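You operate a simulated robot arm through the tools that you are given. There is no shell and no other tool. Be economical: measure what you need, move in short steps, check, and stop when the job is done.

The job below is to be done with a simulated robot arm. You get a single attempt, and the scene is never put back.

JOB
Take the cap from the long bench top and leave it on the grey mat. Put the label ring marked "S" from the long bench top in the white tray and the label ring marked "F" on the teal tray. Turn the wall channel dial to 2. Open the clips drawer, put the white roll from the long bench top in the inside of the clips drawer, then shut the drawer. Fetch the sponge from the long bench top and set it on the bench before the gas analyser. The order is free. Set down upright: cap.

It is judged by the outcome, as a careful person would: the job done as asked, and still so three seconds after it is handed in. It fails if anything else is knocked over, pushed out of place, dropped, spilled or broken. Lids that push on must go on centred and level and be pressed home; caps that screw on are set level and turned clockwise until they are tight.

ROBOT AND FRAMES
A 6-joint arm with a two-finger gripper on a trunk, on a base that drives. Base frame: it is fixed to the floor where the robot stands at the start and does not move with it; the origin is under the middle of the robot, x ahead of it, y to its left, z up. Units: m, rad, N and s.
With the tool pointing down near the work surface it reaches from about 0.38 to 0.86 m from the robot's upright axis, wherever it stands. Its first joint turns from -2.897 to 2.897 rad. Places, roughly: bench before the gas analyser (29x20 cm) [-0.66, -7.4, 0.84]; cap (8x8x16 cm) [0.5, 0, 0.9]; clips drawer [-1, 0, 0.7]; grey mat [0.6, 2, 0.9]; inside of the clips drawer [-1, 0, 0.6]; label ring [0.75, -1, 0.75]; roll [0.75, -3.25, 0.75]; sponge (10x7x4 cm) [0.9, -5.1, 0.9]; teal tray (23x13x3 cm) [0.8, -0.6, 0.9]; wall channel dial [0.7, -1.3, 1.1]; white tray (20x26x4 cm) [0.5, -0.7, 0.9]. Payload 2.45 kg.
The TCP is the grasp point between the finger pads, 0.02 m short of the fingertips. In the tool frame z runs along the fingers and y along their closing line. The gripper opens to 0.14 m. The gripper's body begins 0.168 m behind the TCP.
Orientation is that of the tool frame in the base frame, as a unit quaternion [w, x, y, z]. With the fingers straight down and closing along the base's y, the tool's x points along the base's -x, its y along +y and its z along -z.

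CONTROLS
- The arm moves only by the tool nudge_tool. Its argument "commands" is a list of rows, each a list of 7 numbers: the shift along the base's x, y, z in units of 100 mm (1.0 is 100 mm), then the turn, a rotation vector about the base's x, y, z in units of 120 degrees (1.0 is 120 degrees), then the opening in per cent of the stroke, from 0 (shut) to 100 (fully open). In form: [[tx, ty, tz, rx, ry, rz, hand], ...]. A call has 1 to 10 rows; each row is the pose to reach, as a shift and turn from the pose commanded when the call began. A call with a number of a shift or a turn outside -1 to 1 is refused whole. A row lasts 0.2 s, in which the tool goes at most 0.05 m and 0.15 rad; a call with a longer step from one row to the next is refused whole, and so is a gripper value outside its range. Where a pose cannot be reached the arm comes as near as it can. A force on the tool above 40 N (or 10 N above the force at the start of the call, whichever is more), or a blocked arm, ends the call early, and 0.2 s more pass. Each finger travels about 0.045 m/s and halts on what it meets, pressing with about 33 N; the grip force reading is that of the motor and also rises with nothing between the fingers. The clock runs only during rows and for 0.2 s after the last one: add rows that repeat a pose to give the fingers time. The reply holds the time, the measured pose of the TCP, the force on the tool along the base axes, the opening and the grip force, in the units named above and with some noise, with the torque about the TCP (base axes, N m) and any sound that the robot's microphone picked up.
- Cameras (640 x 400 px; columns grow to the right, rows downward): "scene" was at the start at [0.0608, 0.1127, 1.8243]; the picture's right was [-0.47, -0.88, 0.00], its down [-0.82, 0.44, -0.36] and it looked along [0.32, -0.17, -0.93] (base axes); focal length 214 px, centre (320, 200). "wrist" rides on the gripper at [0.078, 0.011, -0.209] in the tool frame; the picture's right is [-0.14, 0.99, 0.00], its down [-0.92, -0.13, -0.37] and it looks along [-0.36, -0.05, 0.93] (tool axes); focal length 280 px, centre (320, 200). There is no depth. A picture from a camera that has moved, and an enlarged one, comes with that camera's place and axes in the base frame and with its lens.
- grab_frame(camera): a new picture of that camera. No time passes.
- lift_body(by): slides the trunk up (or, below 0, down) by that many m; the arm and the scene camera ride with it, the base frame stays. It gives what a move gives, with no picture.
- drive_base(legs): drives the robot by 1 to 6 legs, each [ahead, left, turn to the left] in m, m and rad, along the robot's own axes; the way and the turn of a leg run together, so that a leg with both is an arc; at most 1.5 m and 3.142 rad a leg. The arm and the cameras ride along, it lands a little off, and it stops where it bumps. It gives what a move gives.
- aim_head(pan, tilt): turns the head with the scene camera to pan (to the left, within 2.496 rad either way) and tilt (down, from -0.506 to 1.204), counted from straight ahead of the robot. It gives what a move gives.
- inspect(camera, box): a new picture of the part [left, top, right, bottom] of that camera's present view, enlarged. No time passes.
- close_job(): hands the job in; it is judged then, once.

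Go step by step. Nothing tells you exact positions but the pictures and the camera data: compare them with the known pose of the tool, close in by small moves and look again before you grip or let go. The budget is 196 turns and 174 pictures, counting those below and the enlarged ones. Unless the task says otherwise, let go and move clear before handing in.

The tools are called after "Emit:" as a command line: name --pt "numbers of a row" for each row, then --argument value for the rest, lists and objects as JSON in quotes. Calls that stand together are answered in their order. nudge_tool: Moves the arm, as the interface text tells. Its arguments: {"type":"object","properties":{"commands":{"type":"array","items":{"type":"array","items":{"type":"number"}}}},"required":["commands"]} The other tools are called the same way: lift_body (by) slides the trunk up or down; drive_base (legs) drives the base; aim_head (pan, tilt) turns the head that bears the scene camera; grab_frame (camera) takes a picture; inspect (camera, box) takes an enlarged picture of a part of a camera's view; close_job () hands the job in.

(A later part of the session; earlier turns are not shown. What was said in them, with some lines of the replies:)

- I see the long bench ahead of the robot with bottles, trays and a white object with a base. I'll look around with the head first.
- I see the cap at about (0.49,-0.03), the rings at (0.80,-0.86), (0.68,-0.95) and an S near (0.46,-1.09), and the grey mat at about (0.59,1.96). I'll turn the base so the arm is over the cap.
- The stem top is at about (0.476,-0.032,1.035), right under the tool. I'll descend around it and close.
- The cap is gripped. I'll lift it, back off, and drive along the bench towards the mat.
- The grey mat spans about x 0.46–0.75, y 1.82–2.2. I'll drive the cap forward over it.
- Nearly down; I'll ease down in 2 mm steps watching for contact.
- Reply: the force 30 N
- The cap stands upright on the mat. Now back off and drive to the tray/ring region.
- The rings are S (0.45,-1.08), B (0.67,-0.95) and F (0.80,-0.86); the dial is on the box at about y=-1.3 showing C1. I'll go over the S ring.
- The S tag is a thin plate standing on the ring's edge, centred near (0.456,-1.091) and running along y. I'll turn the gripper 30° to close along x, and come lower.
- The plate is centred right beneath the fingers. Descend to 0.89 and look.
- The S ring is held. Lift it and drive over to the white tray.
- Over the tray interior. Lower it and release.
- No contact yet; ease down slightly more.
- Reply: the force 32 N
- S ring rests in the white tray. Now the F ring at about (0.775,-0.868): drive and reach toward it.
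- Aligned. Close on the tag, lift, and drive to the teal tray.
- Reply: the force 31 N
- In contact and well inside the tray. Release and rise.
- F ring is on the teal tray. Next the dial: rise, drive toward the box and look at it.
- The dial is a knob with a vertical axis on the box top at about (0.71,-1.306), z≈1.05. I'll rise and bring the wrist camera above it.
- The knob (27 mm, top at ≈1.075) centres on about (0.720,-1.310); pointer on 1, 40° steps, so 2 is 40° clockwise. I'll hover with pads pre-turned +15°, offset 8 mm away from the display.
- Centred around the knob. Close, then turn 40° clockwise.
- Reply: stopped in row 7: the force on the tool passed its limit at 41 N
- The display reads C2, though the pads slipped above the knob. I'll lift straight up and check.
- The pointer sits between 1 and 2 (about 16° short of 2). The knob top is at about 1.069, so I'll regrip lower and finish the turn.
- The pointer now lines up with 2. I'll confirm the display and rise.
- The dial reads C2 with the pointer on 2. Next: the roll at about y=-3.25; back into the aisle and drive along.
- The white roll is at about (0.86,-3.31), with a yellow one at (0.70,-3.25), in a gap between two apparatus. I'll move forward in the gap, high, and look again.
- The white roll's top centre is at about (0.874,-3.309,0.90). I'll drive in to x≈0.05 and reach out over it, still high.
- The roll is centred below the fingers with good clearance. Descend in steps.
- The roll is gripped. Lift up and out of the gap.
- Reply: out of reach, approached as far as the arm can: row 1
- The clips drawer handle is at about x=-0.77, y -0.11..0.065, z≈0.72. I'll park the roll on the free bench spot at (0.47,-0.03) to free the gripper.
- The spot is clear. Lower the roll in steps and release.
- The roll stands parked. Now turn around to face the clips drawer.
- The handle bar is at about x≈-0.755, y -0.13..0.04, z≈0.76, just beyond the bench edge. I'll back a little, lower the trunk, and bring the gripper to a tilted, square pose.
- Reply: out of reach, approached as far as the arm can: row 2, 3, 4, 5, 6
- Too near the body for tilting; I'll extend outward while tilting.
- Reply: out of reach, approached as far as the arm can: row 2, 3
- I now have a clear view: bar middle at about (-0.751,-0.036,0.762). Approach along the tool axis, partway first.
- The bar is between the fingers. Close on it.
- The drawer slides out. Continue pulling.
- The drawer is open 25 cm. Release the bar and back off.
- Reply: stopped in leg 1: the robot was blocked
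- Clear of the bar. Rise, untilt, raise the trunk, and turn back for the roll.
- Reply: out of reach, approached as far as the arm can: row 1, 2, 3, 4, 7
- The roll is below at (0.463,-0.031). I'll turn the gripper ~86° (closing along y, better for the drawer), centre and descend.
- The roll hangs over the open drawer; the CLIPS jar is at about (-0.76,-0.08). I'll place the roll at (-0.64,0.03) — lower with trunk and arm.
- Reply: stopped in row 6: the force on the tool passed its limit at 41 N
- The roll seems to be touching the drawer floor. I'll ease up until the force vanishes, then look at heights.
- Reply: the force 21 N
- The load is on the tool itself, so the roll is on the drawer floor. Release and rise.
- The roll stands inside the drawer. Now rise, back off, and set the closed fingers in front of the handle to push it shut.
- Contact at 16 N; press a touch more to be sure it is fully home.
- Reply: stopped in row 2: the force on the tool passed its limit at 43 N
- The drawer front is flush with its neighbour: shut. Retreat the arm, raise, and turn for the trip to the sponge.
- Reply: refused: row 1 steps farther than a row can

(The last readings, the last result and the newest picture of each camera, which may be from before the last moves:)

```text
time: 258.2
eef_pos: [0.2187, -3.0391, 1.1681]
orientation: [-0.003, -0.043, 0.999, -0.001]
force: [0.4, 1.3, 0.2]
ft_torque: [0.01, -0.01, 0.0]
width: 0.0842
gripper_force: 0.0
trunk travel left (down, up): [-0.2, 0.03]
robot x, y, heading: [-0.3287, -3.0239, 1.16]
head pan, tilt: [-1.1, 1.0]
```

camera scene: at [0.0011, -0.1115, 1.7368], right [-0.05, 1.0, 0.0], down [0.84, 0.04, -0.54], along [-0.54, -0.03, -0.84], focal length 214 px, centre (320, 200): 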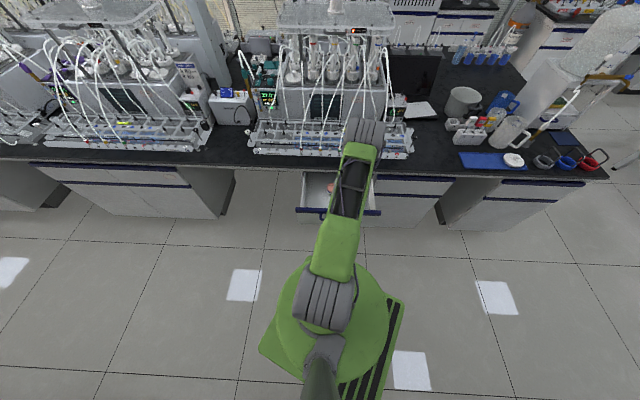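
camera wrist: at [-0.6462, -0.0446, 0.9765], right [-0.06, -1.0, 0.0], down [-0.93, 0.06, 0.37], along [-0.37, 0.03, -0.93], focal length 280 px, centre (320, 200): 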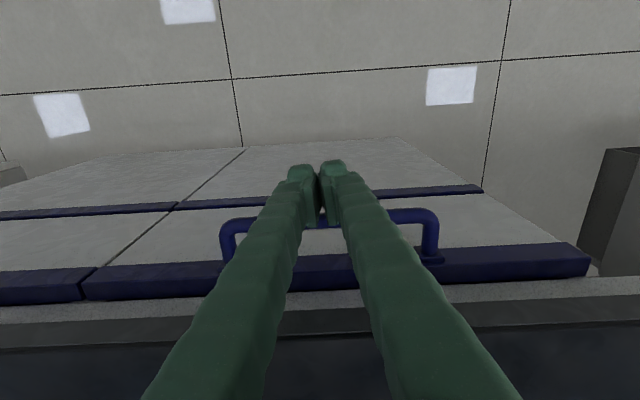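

Emit:
drive_base --legs '[[-0.945, -0.384, 0], [-0.945, -0.384, 0]]'

Emit:
grab_frame --camera "wrist"

Emit:
aim_head --pan -1.2 --tilt 0.7

Emit:
grab_frame --camera "scene"

```text
time: 268.5
eef_pos: [0.1356, -5.104, 1.1678]
orientation: [-0.004, -0.038, 0.999, -0.002]
force: [0.4, -0.7, 0.5]
ft_torque: [0.05, 0.03, -0.01]
width: 0.0839
gripper_force: 0.1
trunk travel left (down, up): [-0.2, 0.03]
robot x, y, heading: [-0.413, -5.0864, 1.152]
head pan, tilt: [-1.1, 1.0]
```

```text
80 pictures are left
camera wrist: at [0.0578, -5.1001, 1.3779], right [0.06, 1.0, 0.0], down [0.93, -0.05, 0.36], along [0.36, -0.02, -0.93], focal length 280 px, centre (320, 200)
```

wrist: 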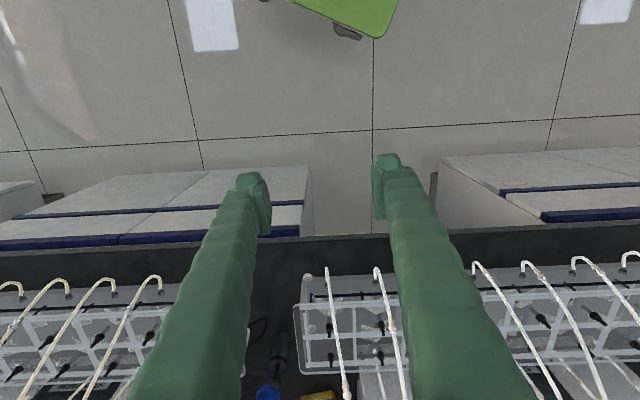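

```text
time: 269.3
eef_pos: [0.1346, -5.1051, 1.1681]
orientation: [-0.004, -0.039, 0.999, -0.001]
force: [-0.1, 0.0, -0.4]
ft_torque: [0.0, 0.03, 0.0]
width: 0.084
gripper_force: 0.0
trunk travel left (down, up): [-0.2, 0.03]
robot x, y, heading: [-0.4127, -5.0826, 1.148]
head pan, tilt: [-1.201, 0.7]
```

```text
79 pictures are left
camera scene: at [-0.4488, -5.0215, 1.9602], right [-0.05, -1.0, 0.0], down [-0.64, 0.03, -0.76], along [0.76, -0.04, -0.64], focal length 214 px, centre (320, 200)
```

scene: 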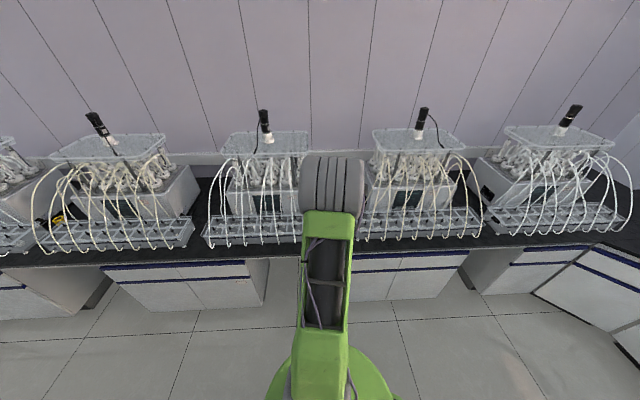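

Emit:
nudge_tool --pt "0 0 0.4 0 0 0 60" --pt "0 0 0.8 0 0 0 60" --pt "0 0 1.0 0 0 0 60"

Emit:
drive_base --legs '[[-0.006, -0.338, 0]]'

Emit:
grab_frame --camera "wrist"

Emit:
grab_frame --camera "scene"

```text
time: 270.1
eef_pos: [0.1342, -5.1024, 1.2669]
orientation: [-0.003, -0.04, 0.999, -0.001]
force: [-0.2, -0.5, 0.1]
ft_torque: [0.02, -0.01, -0.03]
width: 0.0839
gripper_force: 0.0
trunk travel left (down, up): [-0.2, 0.03]
robot x, y, heading: [-0.4126, -5.0838, 1.149]
head pan, tilt: [-1.201, 0.7]
```

```text
time: 273.6
eef_pos: [0.441, -5.242, 1.2671]
orientation: [-0.003, -0.043, 0.999, -0.001]
force: [-0.2, -0.3, 0.0]
ft_torque: [0.0, 0.03, 0.01]
width: 0.0839
gripper_force: 0.2
trunk travel left (down, up): [-0.2, 0.03]
robot x, y, heading: [-0.1094, -5.2253, 1.157]
head pan, tilt: [-1.201, 0.7]
```

```text
78 pictures are left
camera wrist: at [0.3627, -5.2383, 1.4766], right [0.05, 1.0, 0.0], down [0.93, -0.05, 0.36], along [0.36, -0.02, -0.93], focal length 280 px, centre (320, 200)
```

wrist: 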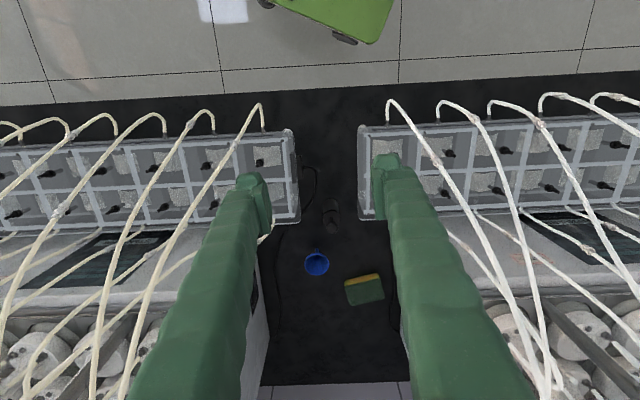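

```text
77 pictures are left
camera scene: at [-0.1441, -5.1637, 1.9603], right [-0.04, -1.0, 0.0], down [-0.64, 0.03, -0.76], along [0.76, -0.03, -0.64], focal length 214 px, centre (320, 200)
```

scene: 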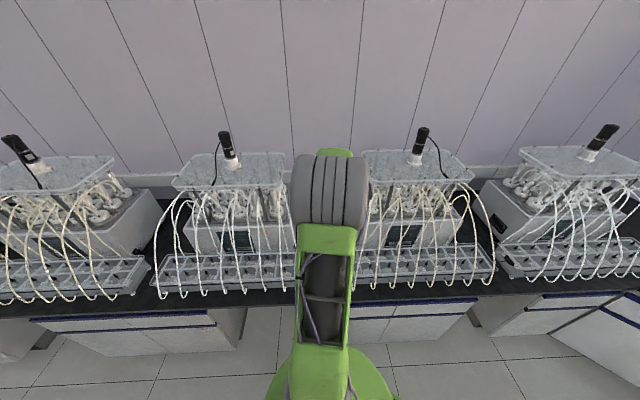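

The sponge (green/yellow) is at about (0.85,-5.15), in the gap behind the racks, with a blue cup at (0.735,-5.27). I'll place the robot slightly to the right of the gap so the arm comes in diagonally, and turn the gripper to close along x.

Emit:
drive_base --legs '[[-0.03, -0.18, 0]]'

Emit:
nudge_tool --pt "0.1 0.1 0 0 0 0.0715 75" --pt "0.2 0.2 0 0 0 0.143 75" --pt "0.3 0.3 0 0 0 0.2145 75" --pt "0.4 0.4 0 0 0 0.286 75" --pt "0.5 0.5 0 0 0 0.3575 75" --pt "0.6 0.6 0 0 0 0.429 75" --pt "0.7 0.7 0 0 0 0.5005 75" --pt "0.8 0.8 0 0 0 0.572 75" --pt "0.9 0.9 0 0 0 0.6435 75" --pt "1.0 1.0 0 0 0 0.715 75"

Emit:
grab_frame --camera "wrist"

Emit:
grab_frame --camera "scene"

```text
time: 275.8
eef_pos: [0.5933, -5.34, 1.2669]
orientation: [-0.003, -0.043, 0.999, -0.001]
force: [-0.4, -0.2, 0.3]
ft_torque: [0.01, 0.01, -0.01]
width: 0.0839
gripper_force: 0.0
trunk travel left (down, up): [-0.2, 0.03]
robot x, y, heading: [0.0465, -5.3269, 1.156]
head pan, tilt: [-1.201, 0.7]
```

```text
time: 278.0
eef_pos: [0.6921, -5.2391, 1.2655]
orientation: [0.003, 0.713, -0.701, 0.002]
force: [0.0, -0.1, -0.5]
ft_torque: [-0.01, 0.0, 0.02]
width: 0.1051
gripper_force: 0.1
trunk travel left (down, up): [-0.2, 0.03]
robot x, y, heading: [0.0457, -5.3232, 1.16]
head pan, tilt: [-1.201, 0.7]
```

```text
76 pictures are left
camera wrist: at [0.6829, -5.3175, 1.4756], right [-0.99, 0.12, 0.0], down [0.11, 0.93, 0.36], along [0.05, 0.36, -0.93], focal length 280 px, centre (320, 200)
```

wrist: 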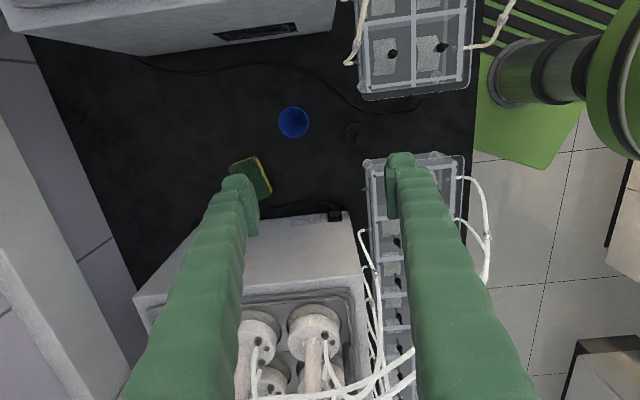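

```text
75 pictures are left
camera scene: at [0.0085, -5.263, 1.9602], right [-0.04, -1.0, 0.0], down [-0.64, 0.03, -0.76], along [0.76, -0.03, -0.64], focal length 214 px, centre (320, 200)
```

scene: 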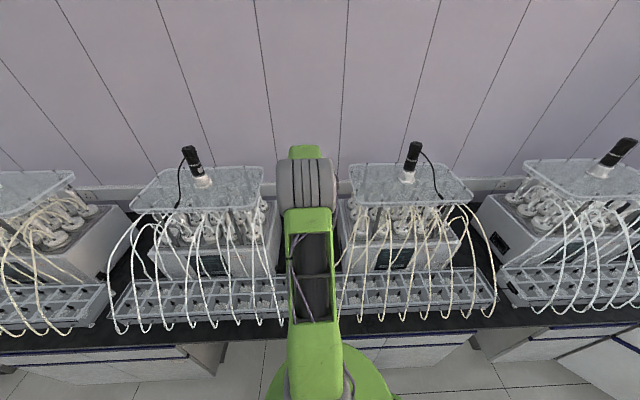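

Emit:
nudge_tool --pt "0.3 0.3 0 0 0 0.05 80" --pt "0.6 0.6 0 0 0 0.1 80" --pt "0.9 0.8 0 0 0 0.114 80" --pt "1.0 0.82 -0.2 0 0 0.114 80"

Emit:
grab_frame --camera "wrist"

```text
time: 279.0
eef_pos: [0.7925, -5.1594, 1.2472]
orientation: [0.001, 0.791, -0.612, 0.003]
force: [0.8, -0.1, 0.9]
ft_torque: [0.04, -0.02, 0.0]
width: 0.112
gripper_force: 0.1
trunk travel left (down, up): [-0.2, 0.03]
robot x, y, heading: [0.0464, -5.3274, 1.16]
head pan, tilt: [-1.201, 0.7]
```

```text
74 pictures are left
camera wrist: at [0.8017, -5.237, 1.457], right [-0.99, -0.12, 0.0], down [-0.11, 0.93, 0.36], along [-0.04, 0.36, -0.93], focal length 280 px, centre (320, 200)
```

wrist: 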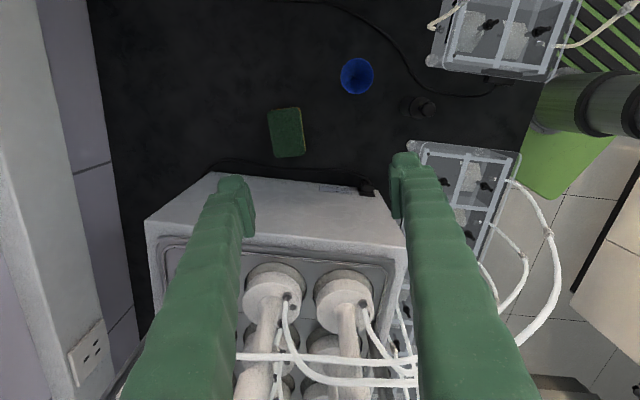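

Aligned with the sponge, now at (0.861,-5.152). Centre above it and descend, partly by the trunk.

Emit:
nudge_tool --pt "0.35 0.04 -0.2 0 0 0 80" --pt "0.685 0.075 -0.5 0 0 0 80" --pt "0.685 0.075 -0.9 0 0 0 80"

Emit:
lift_body --by -0.1

Emit:
grab_frame --camera "wrist"

Emit:
grab_frame --camera "scene"

```text
time: 279.8
eef_pos: [0.8601, -5.1508, 1.1561]
orientation: [0.001, 0.79, -0.613, 0.004]
force: [0.2, -0.2, 0.3]
ft_torque: [-0.01, 0.0, -0.01]
width: 0.1119
gripper_force: 0.0
trunk travel left (down, up): [-0.2, 0.03]
robot x, y, heading: [0.0424, -5.3292, 1.164]
head pan, tilt: [-1.201, 0.7]
```

```text
time: 281.1
eef_pos: [0.8596, -5.1502, 1.0551]
orientation: [0.0, 0.791, -0.612, 0.003]
force: [0.1, -1.3, 0.1]
ft_torque: [-0.01, -0.01, 0.01]
width: 0.1118
gripper_force: 0.1
trunk travel left (down, up): [-0.1, 0.13]
robot x, y, heading: [0.0462, -5.3258, 1.159]
head pan, tilt: [-1.201, 0.7]
```

```text
73 pictures are left
camera wrist: at [0.8685, -5.2288, 1.266], right [-0.99, -0.11, 0.0], down [-0.11, 0.93, 0.36], along [-0.04, 0.36, -0.93], focal length 280 px, centre (320, 200)
```

wrist: 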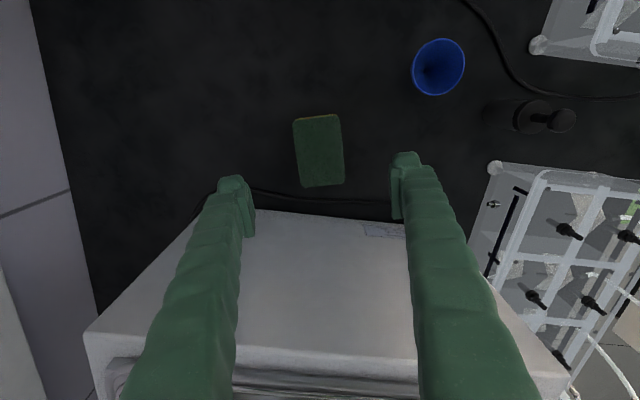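

```text
72 pictures are left
camera scene: at [0.0078, -5.2636, 1.8604], right [-0.04, -1.0, 0.0], down [-0.64, 0.03, -0.77], along [0.76, -0.03, -0.64], focal length 214 px, centre (320, 200)
```

scene: 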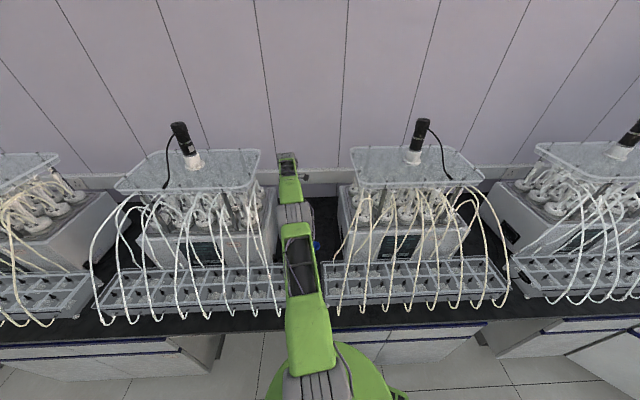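

Emit:
nudge_tool --pt "0 0 -0.4 0 0 0 80" --pt "0 0 -0.8 0 0 0 80" --pt "0 0 -1.0 0 0 0 80"

Emit:
nudge_tool --pt "0 0 -0.35 0 0 0 80" --pt "0 0 -0.6 0 0 0 80" --pt "0 0 -0.71 0 0 0 80"

Emit:
grab_frame --camera "wrist"

```text
time: 281.9
eef_pos: [0.863, -5.1502, 0.9534]
orientation: [0.0, 0.791, -0.612, 0.003]
force: [-0.8, 0.3, 0.1]
ft_torque: [-0.03, 0.01, 0.01]
width: 0.1119
gripper_force: 0.1
trunk travel left (down, up): [-0.1, 0.13]
robot x, y, heading: [0.0495, -5.321, 1.161]
head pan, tilt: [-1.201, 0.7]
```

```text
time: 282.7
eef_pos: [0.8616, -5.151, 0.8843]
orientation: [0.001, 0.791, -0.612, 0.002]
force: [0.0, -0.4, -0.4]
ft_torque: [0.0, 0.01, 0.02]
width: 0.1121
gripper_force: 0.1
trunk travel left (down, up): [-0.1, 0.13]
robot x, y, heading: [0.047, -5.3272, 1.16]
head pan, tilt: [-1.201, 0.7]
```

```text
71 pictures are left
camera wrist: at [0.8703, -5.2296, 1.0947], right [-0.99, -0.11, 0.0], down [-0.11, 0.93, 0.36], along [-0.04, 0.36, -0.93], focal length 280 px, centre (320, 200)
```

wrist: 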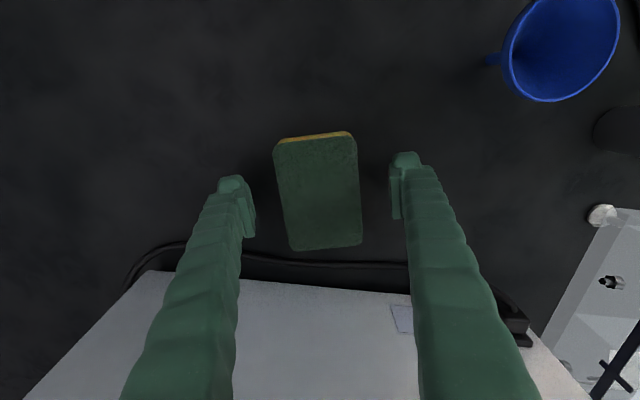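

Emit:
nudge_tool --pt "0 0 0 0 0 0 50" --pt "0 0 0 0 0 0 20" --pt "0 0 0 0 0 0 0" --pt "0 0 0 0 0 0 0" --pt "0 0 0 0 0 0 0" --pt "0 0 0.3 0 0 0 0" --pt "0 0 0.65 0 0 0 0" --pt "0 0 1.0 0 0 0 0"

Emit:
grab_frame --camera "wrist"

```text
time: 284.5
eef_pos: [0.8605, -5.1523, 0.9836]
orientation: [0.001, 0.791, -0.612, 0.002]
force: [-0.9, -0.2, 0.2]
ft_torque: [0.01, -0.01, 0.02]
width: 0.0614
gripper_force: 32.6
trunk travel left (down, up): [-0.1, 0.13]
robot x, y, heading: [0.045, -5.3269, 1.161]
head pan, tilt: [-1.201, 0.7]
```

```text
70 pictures are left
camera wrist: at [0.8682, -5.2294, 1.1943], right [-0.99, -0.11, 0.0], down [-0.11, 0.93, 0.36], along [-0.04, 0.36, -0.93], focal length 280 px, centre (320, 200)
```

wrist: 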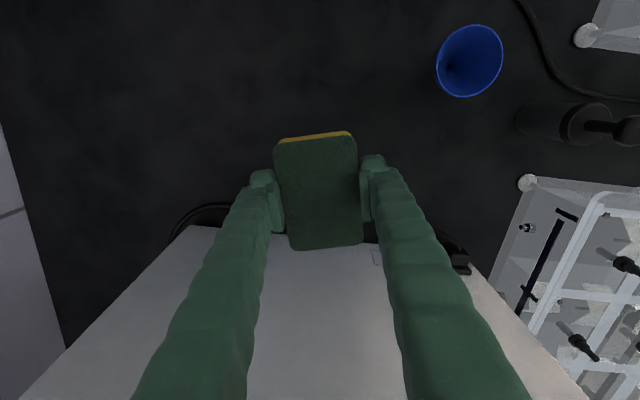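

The sponge is held. Raise and retract along the way I came.

Emit:
lift_body --by 0.12

Emit:
nudge_tool --pt "0 0 0.4 0 0 0 0" --pt "-0.2 0 0.8 0 0 0 0" --pt "-0.6 -0.1 1.0 0 0 0 0" --pt "-1.0 -0.2 1.0 0 0 0 0"

Emit:
nudge_tool --pt "-0.35 -0.3 0.1 0 0 0 0" --pt "-0.7 -0.6 0.2 0 0 0 0" --pt "-1.0 -0.9 0.3 0 0 0 0"

Emit:
nudge_tool --pt "-0.35 -0.2 0 0 0 0 0" --pt "-0.7 -0.4 0 0 0 0 0" --pt "-1.0 -0.5 0 0 0 0 0"

```text
time: 286.0
eef_pos: [0.8594, -5.1512, 1.1027]
orientation: [0.001, 0.791, -0.612, 0.003]
force: [0.4, 0.6, 0.8]
ft_torque: [0.01, 0.01, -0.01]
width: 0.0614
gripper_force: 33.0
trunk travel left (down, up): [-0.22, 0.01]
robot x, y, heading: [0.0445, -5.3243, 1.161]
head pan, tilt: [-1.201, 0.7]
```

```text
time: 287.0
eef_pos: [0.7581, -5.1724, 1.2045]
orientation: [0.001, 0.791, -0.612, 0.004]
force: [0.1, 0.2, 0.1]
ft_torque: [0.01, -0.05, 0.02]
width: 0.0613
gripper_force: 33.0
trunk travel left (down, up): [-0.22, 0.01]
robot x, y, heading: [0.047, -5.3219, 1.153]
head pan, tilt: [-1.201, 0.7]
```

```text
time: 287.8
eef_pos: [0.6585, -5.2634, 1.234]
orientation: [0.0, 0.791, -0.612, 0.003]
force: [0.0, -0.5, -0.5]
ft_torque: [0.04, -0.09, 0.01]
width: 0.0612
gripper_force: 33.6
trunk travel left (down, up): [-0.22, 0.01]
robot x, y, heading: [0.0465, -5.3217, 1.161]
head pan, tilt: [-1.201, 0.7]
```

```text
time: 288.6
eef_pos: [0.5597, -5.3133, 1.2343]
orientation: [0.001, 0.791, -0.612, 0.004]
force: [-0.4, 0.0, 0.5]
ft_torque: [0.0, -0.04, 0.04]
width: 0.0611
gripper_force: 32.8
trunk travel left (down, up): [-0.22, 0.01]
robot x, y, heading: [0.0453, -5.326, 1.157]
head pan, tilt: [-1.201, 0.7]
```

Emit:
drive_base --legs '[[-0.169, 0.385, 0]]'

Emit:
aim_head --pan -2.49 --tilt 0.5

Emit:
grab_frame --camera "scene"

```text
time: 292.5
eef_pos: [0.1475, -5.3203, 1.2355]
orientation: [0.002, 0.788, -0.616, 0.004]
force: [-0.1, 0.5, -0.8]
ft_torque: [-0.01, -0.02, 0.01]
width: 0.0612
gripper_force: 32.8
trunk travel left (down, up): [-0.22, 0.01]
robot x, y, heading: [-0.3683, -5.3271, 1.143]
head pan, tilt: [-1.201, 0.7]
```

```text
time: 293.9
eef_pos: [0.149, -5.321, 1.2347]
orientation: [0.0, 0.787, -0.616, 0.002]
force: [0.6, 0.3, 0.1]
ft_torque: [-0.01, 0.01, 0.0]
width: 0.0611
gripper_force: 33.1
trunk travel left (down, up): [-0.22, 0.01]
robot x, y, heading: [-0.3676, -5.3268, 1.145]
head pan, tilt: [-2.491, 0.499]
```

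```text
69 pictures are left
camera scene: at [-0.4688, -5.3504, 1.998], right [-0.97, -0.23, 0.0], down [-0.11, 0.47, -0.88], along [0.2, -0.86, -0.48], focal length 214 px, centre (320, 200)
```

scene: 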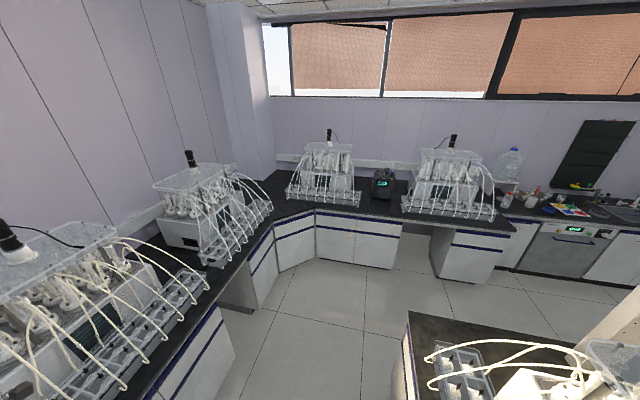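

The gas analyser is the black box on the far bench near (-0.64,-7.6); bench front edge about y=-7.26. Turn the arm to point along -y and drive down the aisle.

Emit:
drive_base --legs '[[0, 0, -1.571], [0.53, -1.17, 0]]'

Emit:
aim_head --pan -1.15 --tilt 0.7

Emit:
grab_frame --camera "scene"

```text
time: 308.4
eef_pos: [-0.3504, -7.1417, 1.2354]
orientation: [-0.002, -0.126, 0.992, -0.002]
force: [0.7, 0.8, 0.2]
ft_torque: [0.05, 0.01, 0.02]
width: 0.0615
gripper_force: 33.4
trunk travel left (down, up): [-0.22, 0.01]
robot x, y, heading: [-0.3612, -6.6237, -0.411]
head pan, tilt: [-2.491, 0.499]
```

```text
time: 309.9
eef_pos: [-0.3502, -7.1406, 1.235]
orientation: [-0.003, -0.126, 0.992, -0.002]
force: [0.0, -0.3, 0.2]
ft_torque: [0.02, 0.02, 0.02]
width: 0.0613
gripper_force: 33.1
trunk travel left (down, up): [-0.22, 0.01]
robot x, y, heading: [-0.3611, -6.6271, -0.416]
head pan, tilt: [-1.15, 0.7]
```

```text
68 pictures are left
camera scene: at [-0.2947, -6.5875, 1.9803], right [-1.0, -0.01, 0.0], down [0.0, 0.64, -0.77], along [0.01, -0.77, -0.64], focal length 214 px, centre (320, 200)
```

scene: 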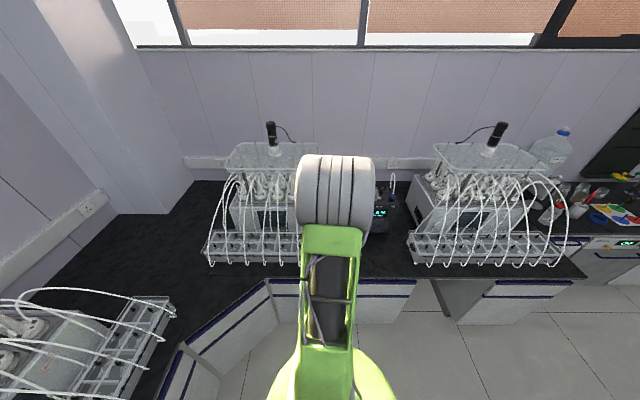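

Emit:
drive_base --legs '[[-0.284, -0.124, 0]]'

Emit:
grab_frame --camera "wrist"

Emit:
grab_frame --camera "scene"

```text
time: 311.9
eef_pos: [-0.6531, -7.1461, 1.2341]
orientation: [-0.002, -0.123, 0.992, -0.001]
force: [-1.1, -0.1, 0.5]
ft_torque: [0.01, -0.09, 0.0]
width: 0.061
gripper_force: 32.9
trunk travel left (down, up): [-0.22, 0.01]
robot x, y, heading: [-0.6611, -6.6302, -0.422]
head pan, tilt: [-1.15, 0.7]
```

```text
67 pictures are left
camera wrist: at [-0.7299, -7.1534, 1.4444], right [-0.11, 0.99, 0.0], down [0.93, 0.1, 0.36], along [0.36, 0.04, -0.93], focal length 280 px, centre (320, 200)
```

wrist: 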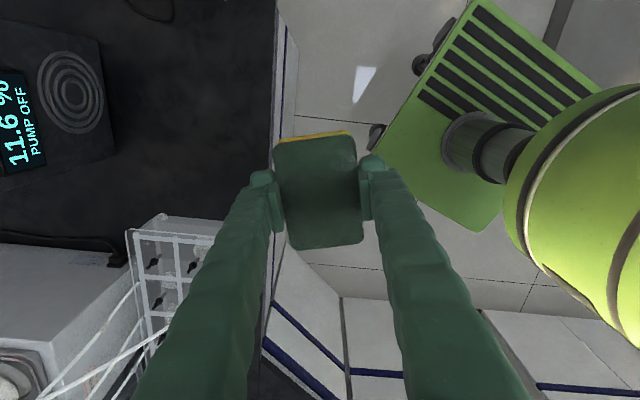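

```text
66 pictures are left
camera scene: at [-0.5947, -6.5908, 1.9803], right [-1.0, 0.0, 0.0], down [0.0, 0.64, -0.76], along [0.0, -0.76, -0.64], focal length 214 px, centre (320, 200)
```

scene: 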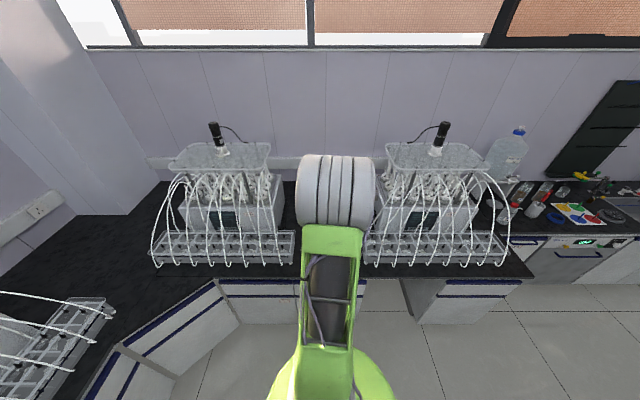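

The analyser spans x -0.79..-0.57 with its front at y≈-7.53; bench edge y≈-7.24. I'll take the sponge over (-0.67,-7.39).

Emit:
drive_base --legs '[[0.0863, -0.23, 0]]'

Emit:
lift_body --by -0.12

Emit:
grab_frame --camera "wrist"

```text
time: 314.6
eef_pos: [-0.6648, -7.3902, 1.2338]
orientation: [-0.003, -0.125, 0.992, -0.001]
force: [-0.1, 0.2, -0.9]
ft_torque: [0.0, 0.04, 0.01]
width: 0.0608
gripper_force: 32.5
trunk travel left (down, up): [-0.22, 0.01]
robot x, y, heading: [-0.6752, -6.8726, -0.42]
head pan, tilt: [-1.15, 0.7]
```

```text
time: 316.1
eef_pos: [-0.6653, -7.3899, 1.1147]
orientation: [-0.004, -0.124, 0.992, -0.002]
force: [-0.7, 0.8, -0.2]
ft_torque: [-0.01, 0.01, 0.0]
width: 0.0615
gripper_force: 33.0
trunk travel left (down, up): [-0.1, 0.13]
robot x, y, heading: [-0.6782, -6.8729, -0.419]
head pan, tilt: [-1.15, 0.7]
```

```text
65 pictures are left
camera wrist: at [-0.7425, -7.3994, 1.3247], right [-0.11, 0.99, 0.0], down [0.93, 0.1, 0.36], along [0.36, 0.04, -0.93], focal length 280 px, centre (320, 200)
```

wrist: 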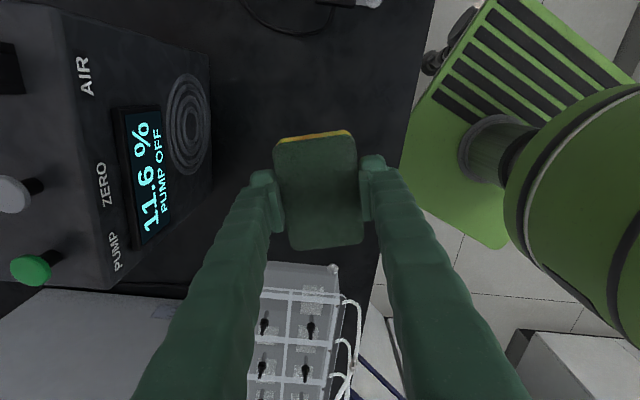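

Emit:
nudge_tool --pt "0 0 -0.4 0 0 0 0" --pt "0 0 -0.8 0 0 0 0" --pt "0 0 -1.0 0 0 0 0"

Emit:
nudge_tool --pt "0 0 -0.4 0 0 0 0" --pt "0 0 -0.8 0 0 0 0" --pt "0 0 -1.0 0 0 0 0"

Emit:
nudge_tool --pt "0 0 -0.12 0 0 0 0" --pt "0 0 -0.2 0 0 0 0" --pt "0 0 -0.25 0 0 0 0" --pt "0 0 -0.28 0 0 0 0" --pt "0 0 -0.3 0 0 0 0" --pt "0 0 -0.32 0 0 0 0"

Emit:
grab_frame --camera "wrist"

```text
time: 316.9
eef_pos: [-0.6672, -7.3916, 1.0142]
orientation: [-0.003, -0.125, 0.992, -0.001]
force: [0.2, 0.4, 0.4]
ft_torque: [-0.01, -0.01, 0.03]
width: 0.0612
gripper_force: 33.2
trunk travel left (down, up): [-0.1, 0.13]
robot x, y, heading: [-0.6751, -6.8723, -0.417]
head pan, tilt: [-1.15, 0.7]
```

```text
time: 317.7
eef_pos: [-0.6661, -7.3905, 0.9117]
orientation: [-0.003, -0.124, 0.992, 0.0]
force: [-0.2, -0.3, -0.6]
ft_torque: [0.02, 0.01, 0.01]
width: 0.0613
gripper_force: 32.9
trunk travel left (down, up): [-0.1, 0.13]
robot x, y, heading: [-0.6763, -6.876, -0.416]
head pan, tilt: [-1.15, 0.7]
```

```text
time: 319.1
eef_pos: [-0.6677, -7.3911, 0.8844]
orientation: [-0.003, -0.124, 0.992, -0.004]
force: [2.5, 2.7, 35.1]
ft_torque: [0.47, -0.31, -0.01]
width: 0.0616
gripper_force: 32.9
trunk travel left (down, up): [-0.1, 0.13]
robot x, y, heading: [-0.6761, -6.8727, -0.419]
head pan, tilt: [-1.15, 0.7]
```

```text
64 pictures are left
camera wrist: at [-0.7429, -7.3989, 1.095], right [-0.11, 0.99, -0.01], down [0.93, 0.11, 0.36], along [0.36, 0.03, -0.93], focal length 280 px, centre (320, 200)
```

wrist: 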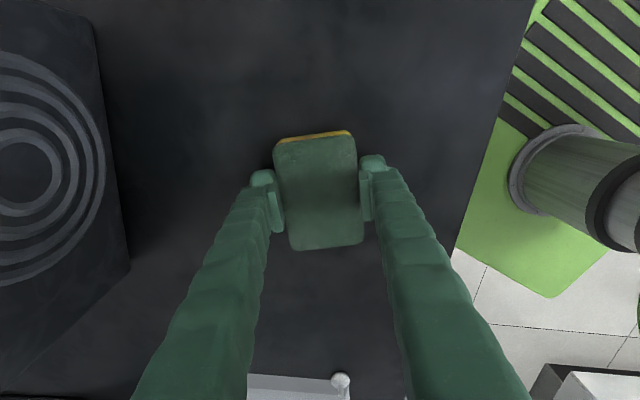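

The sponge is on the bench in front of the analyser. Release and rise.

Emit:
nudge_tool --pt "0 0 0.03 0 0 0 0" --pt "0 0 0.03 0 0 0 50" --pt "0 0 0.03 0 0 0 70" --pt "0 0 0.03 0 0 0 75" --pt "0 0 0.3 0 0 0 75" --pt "0 0 0.65 0 0 0 75" --pt "0 0 1.0 0 0 0 75"

Emit:
nudge_tool --pt "0 0 0.4 0 0 0 75" --pt "0 0.1 0.8 0 0 0 75" --pt "0 0.2 1.0 0 0 0 75"

Emit:
grab_frame --camera "wrist"

```text
time: 320.7
eef_pos: [-0.6668, -7.3894, 0.9827]
orientation: [-0.002, -0.125, 0.992, -0.001]
force: [-0.3, 0.8, 0.4]
ft_torque: [-0.02, -0.01, -0.01]
width: 0.105
gripper_force: 0.0
trunk travel left (down, up): [-0.1, 0.13]
robot x, y, heading: [-0.6765, -6.873, -0.418]
head pan, tilt: [-1.15, 0.7]
```

```text
time: 321.5
eef_pos: [-0.6655, -7.3692, 1.0814]
orientation: [-0.003, -0.125, 0.992, -0.002]
force: [0.2, 0.0, 0.6]
ft_torque: [0.01, 0.01, -0.01]
width: 0.1051
gripper_force: 0.0
trunk travel left (down, up): [-0.1, 0.13]
robot x, y, heading: [-0.6786, -6.8801, -0.417]
head pan, tilt: [-1.15, 0.7]
```

```text
63 pictures are left
camera wrist: at [-0.7429, -7.3794, 1.292], right [-0.11, 0.99, 0.0], down [0.93, 0.1, 0.36], along [0.36, 0.04, -0.93], focal length 280 px, centre (320, 200)
```

wrist: 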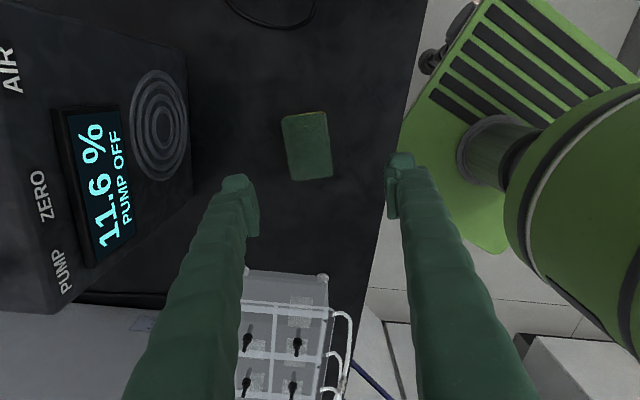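

Every part of the job is done and the arm is clear, so I'm handing in.

Emit:
close_job

```text
The job is handed in.
```

The job is handed in, with all of it done:
- **Cap:** it stands on the grey mat, the same way up as I found it.
- **Label rings:** S is in the white tray and F is on the teal tray.
- **Dial:** it is set to 2, and the display reads C2.
- **White roll:** it is in the clips drawer, which is shut.
- **Sponge:** it lies on the bench in front of the gas analyser.
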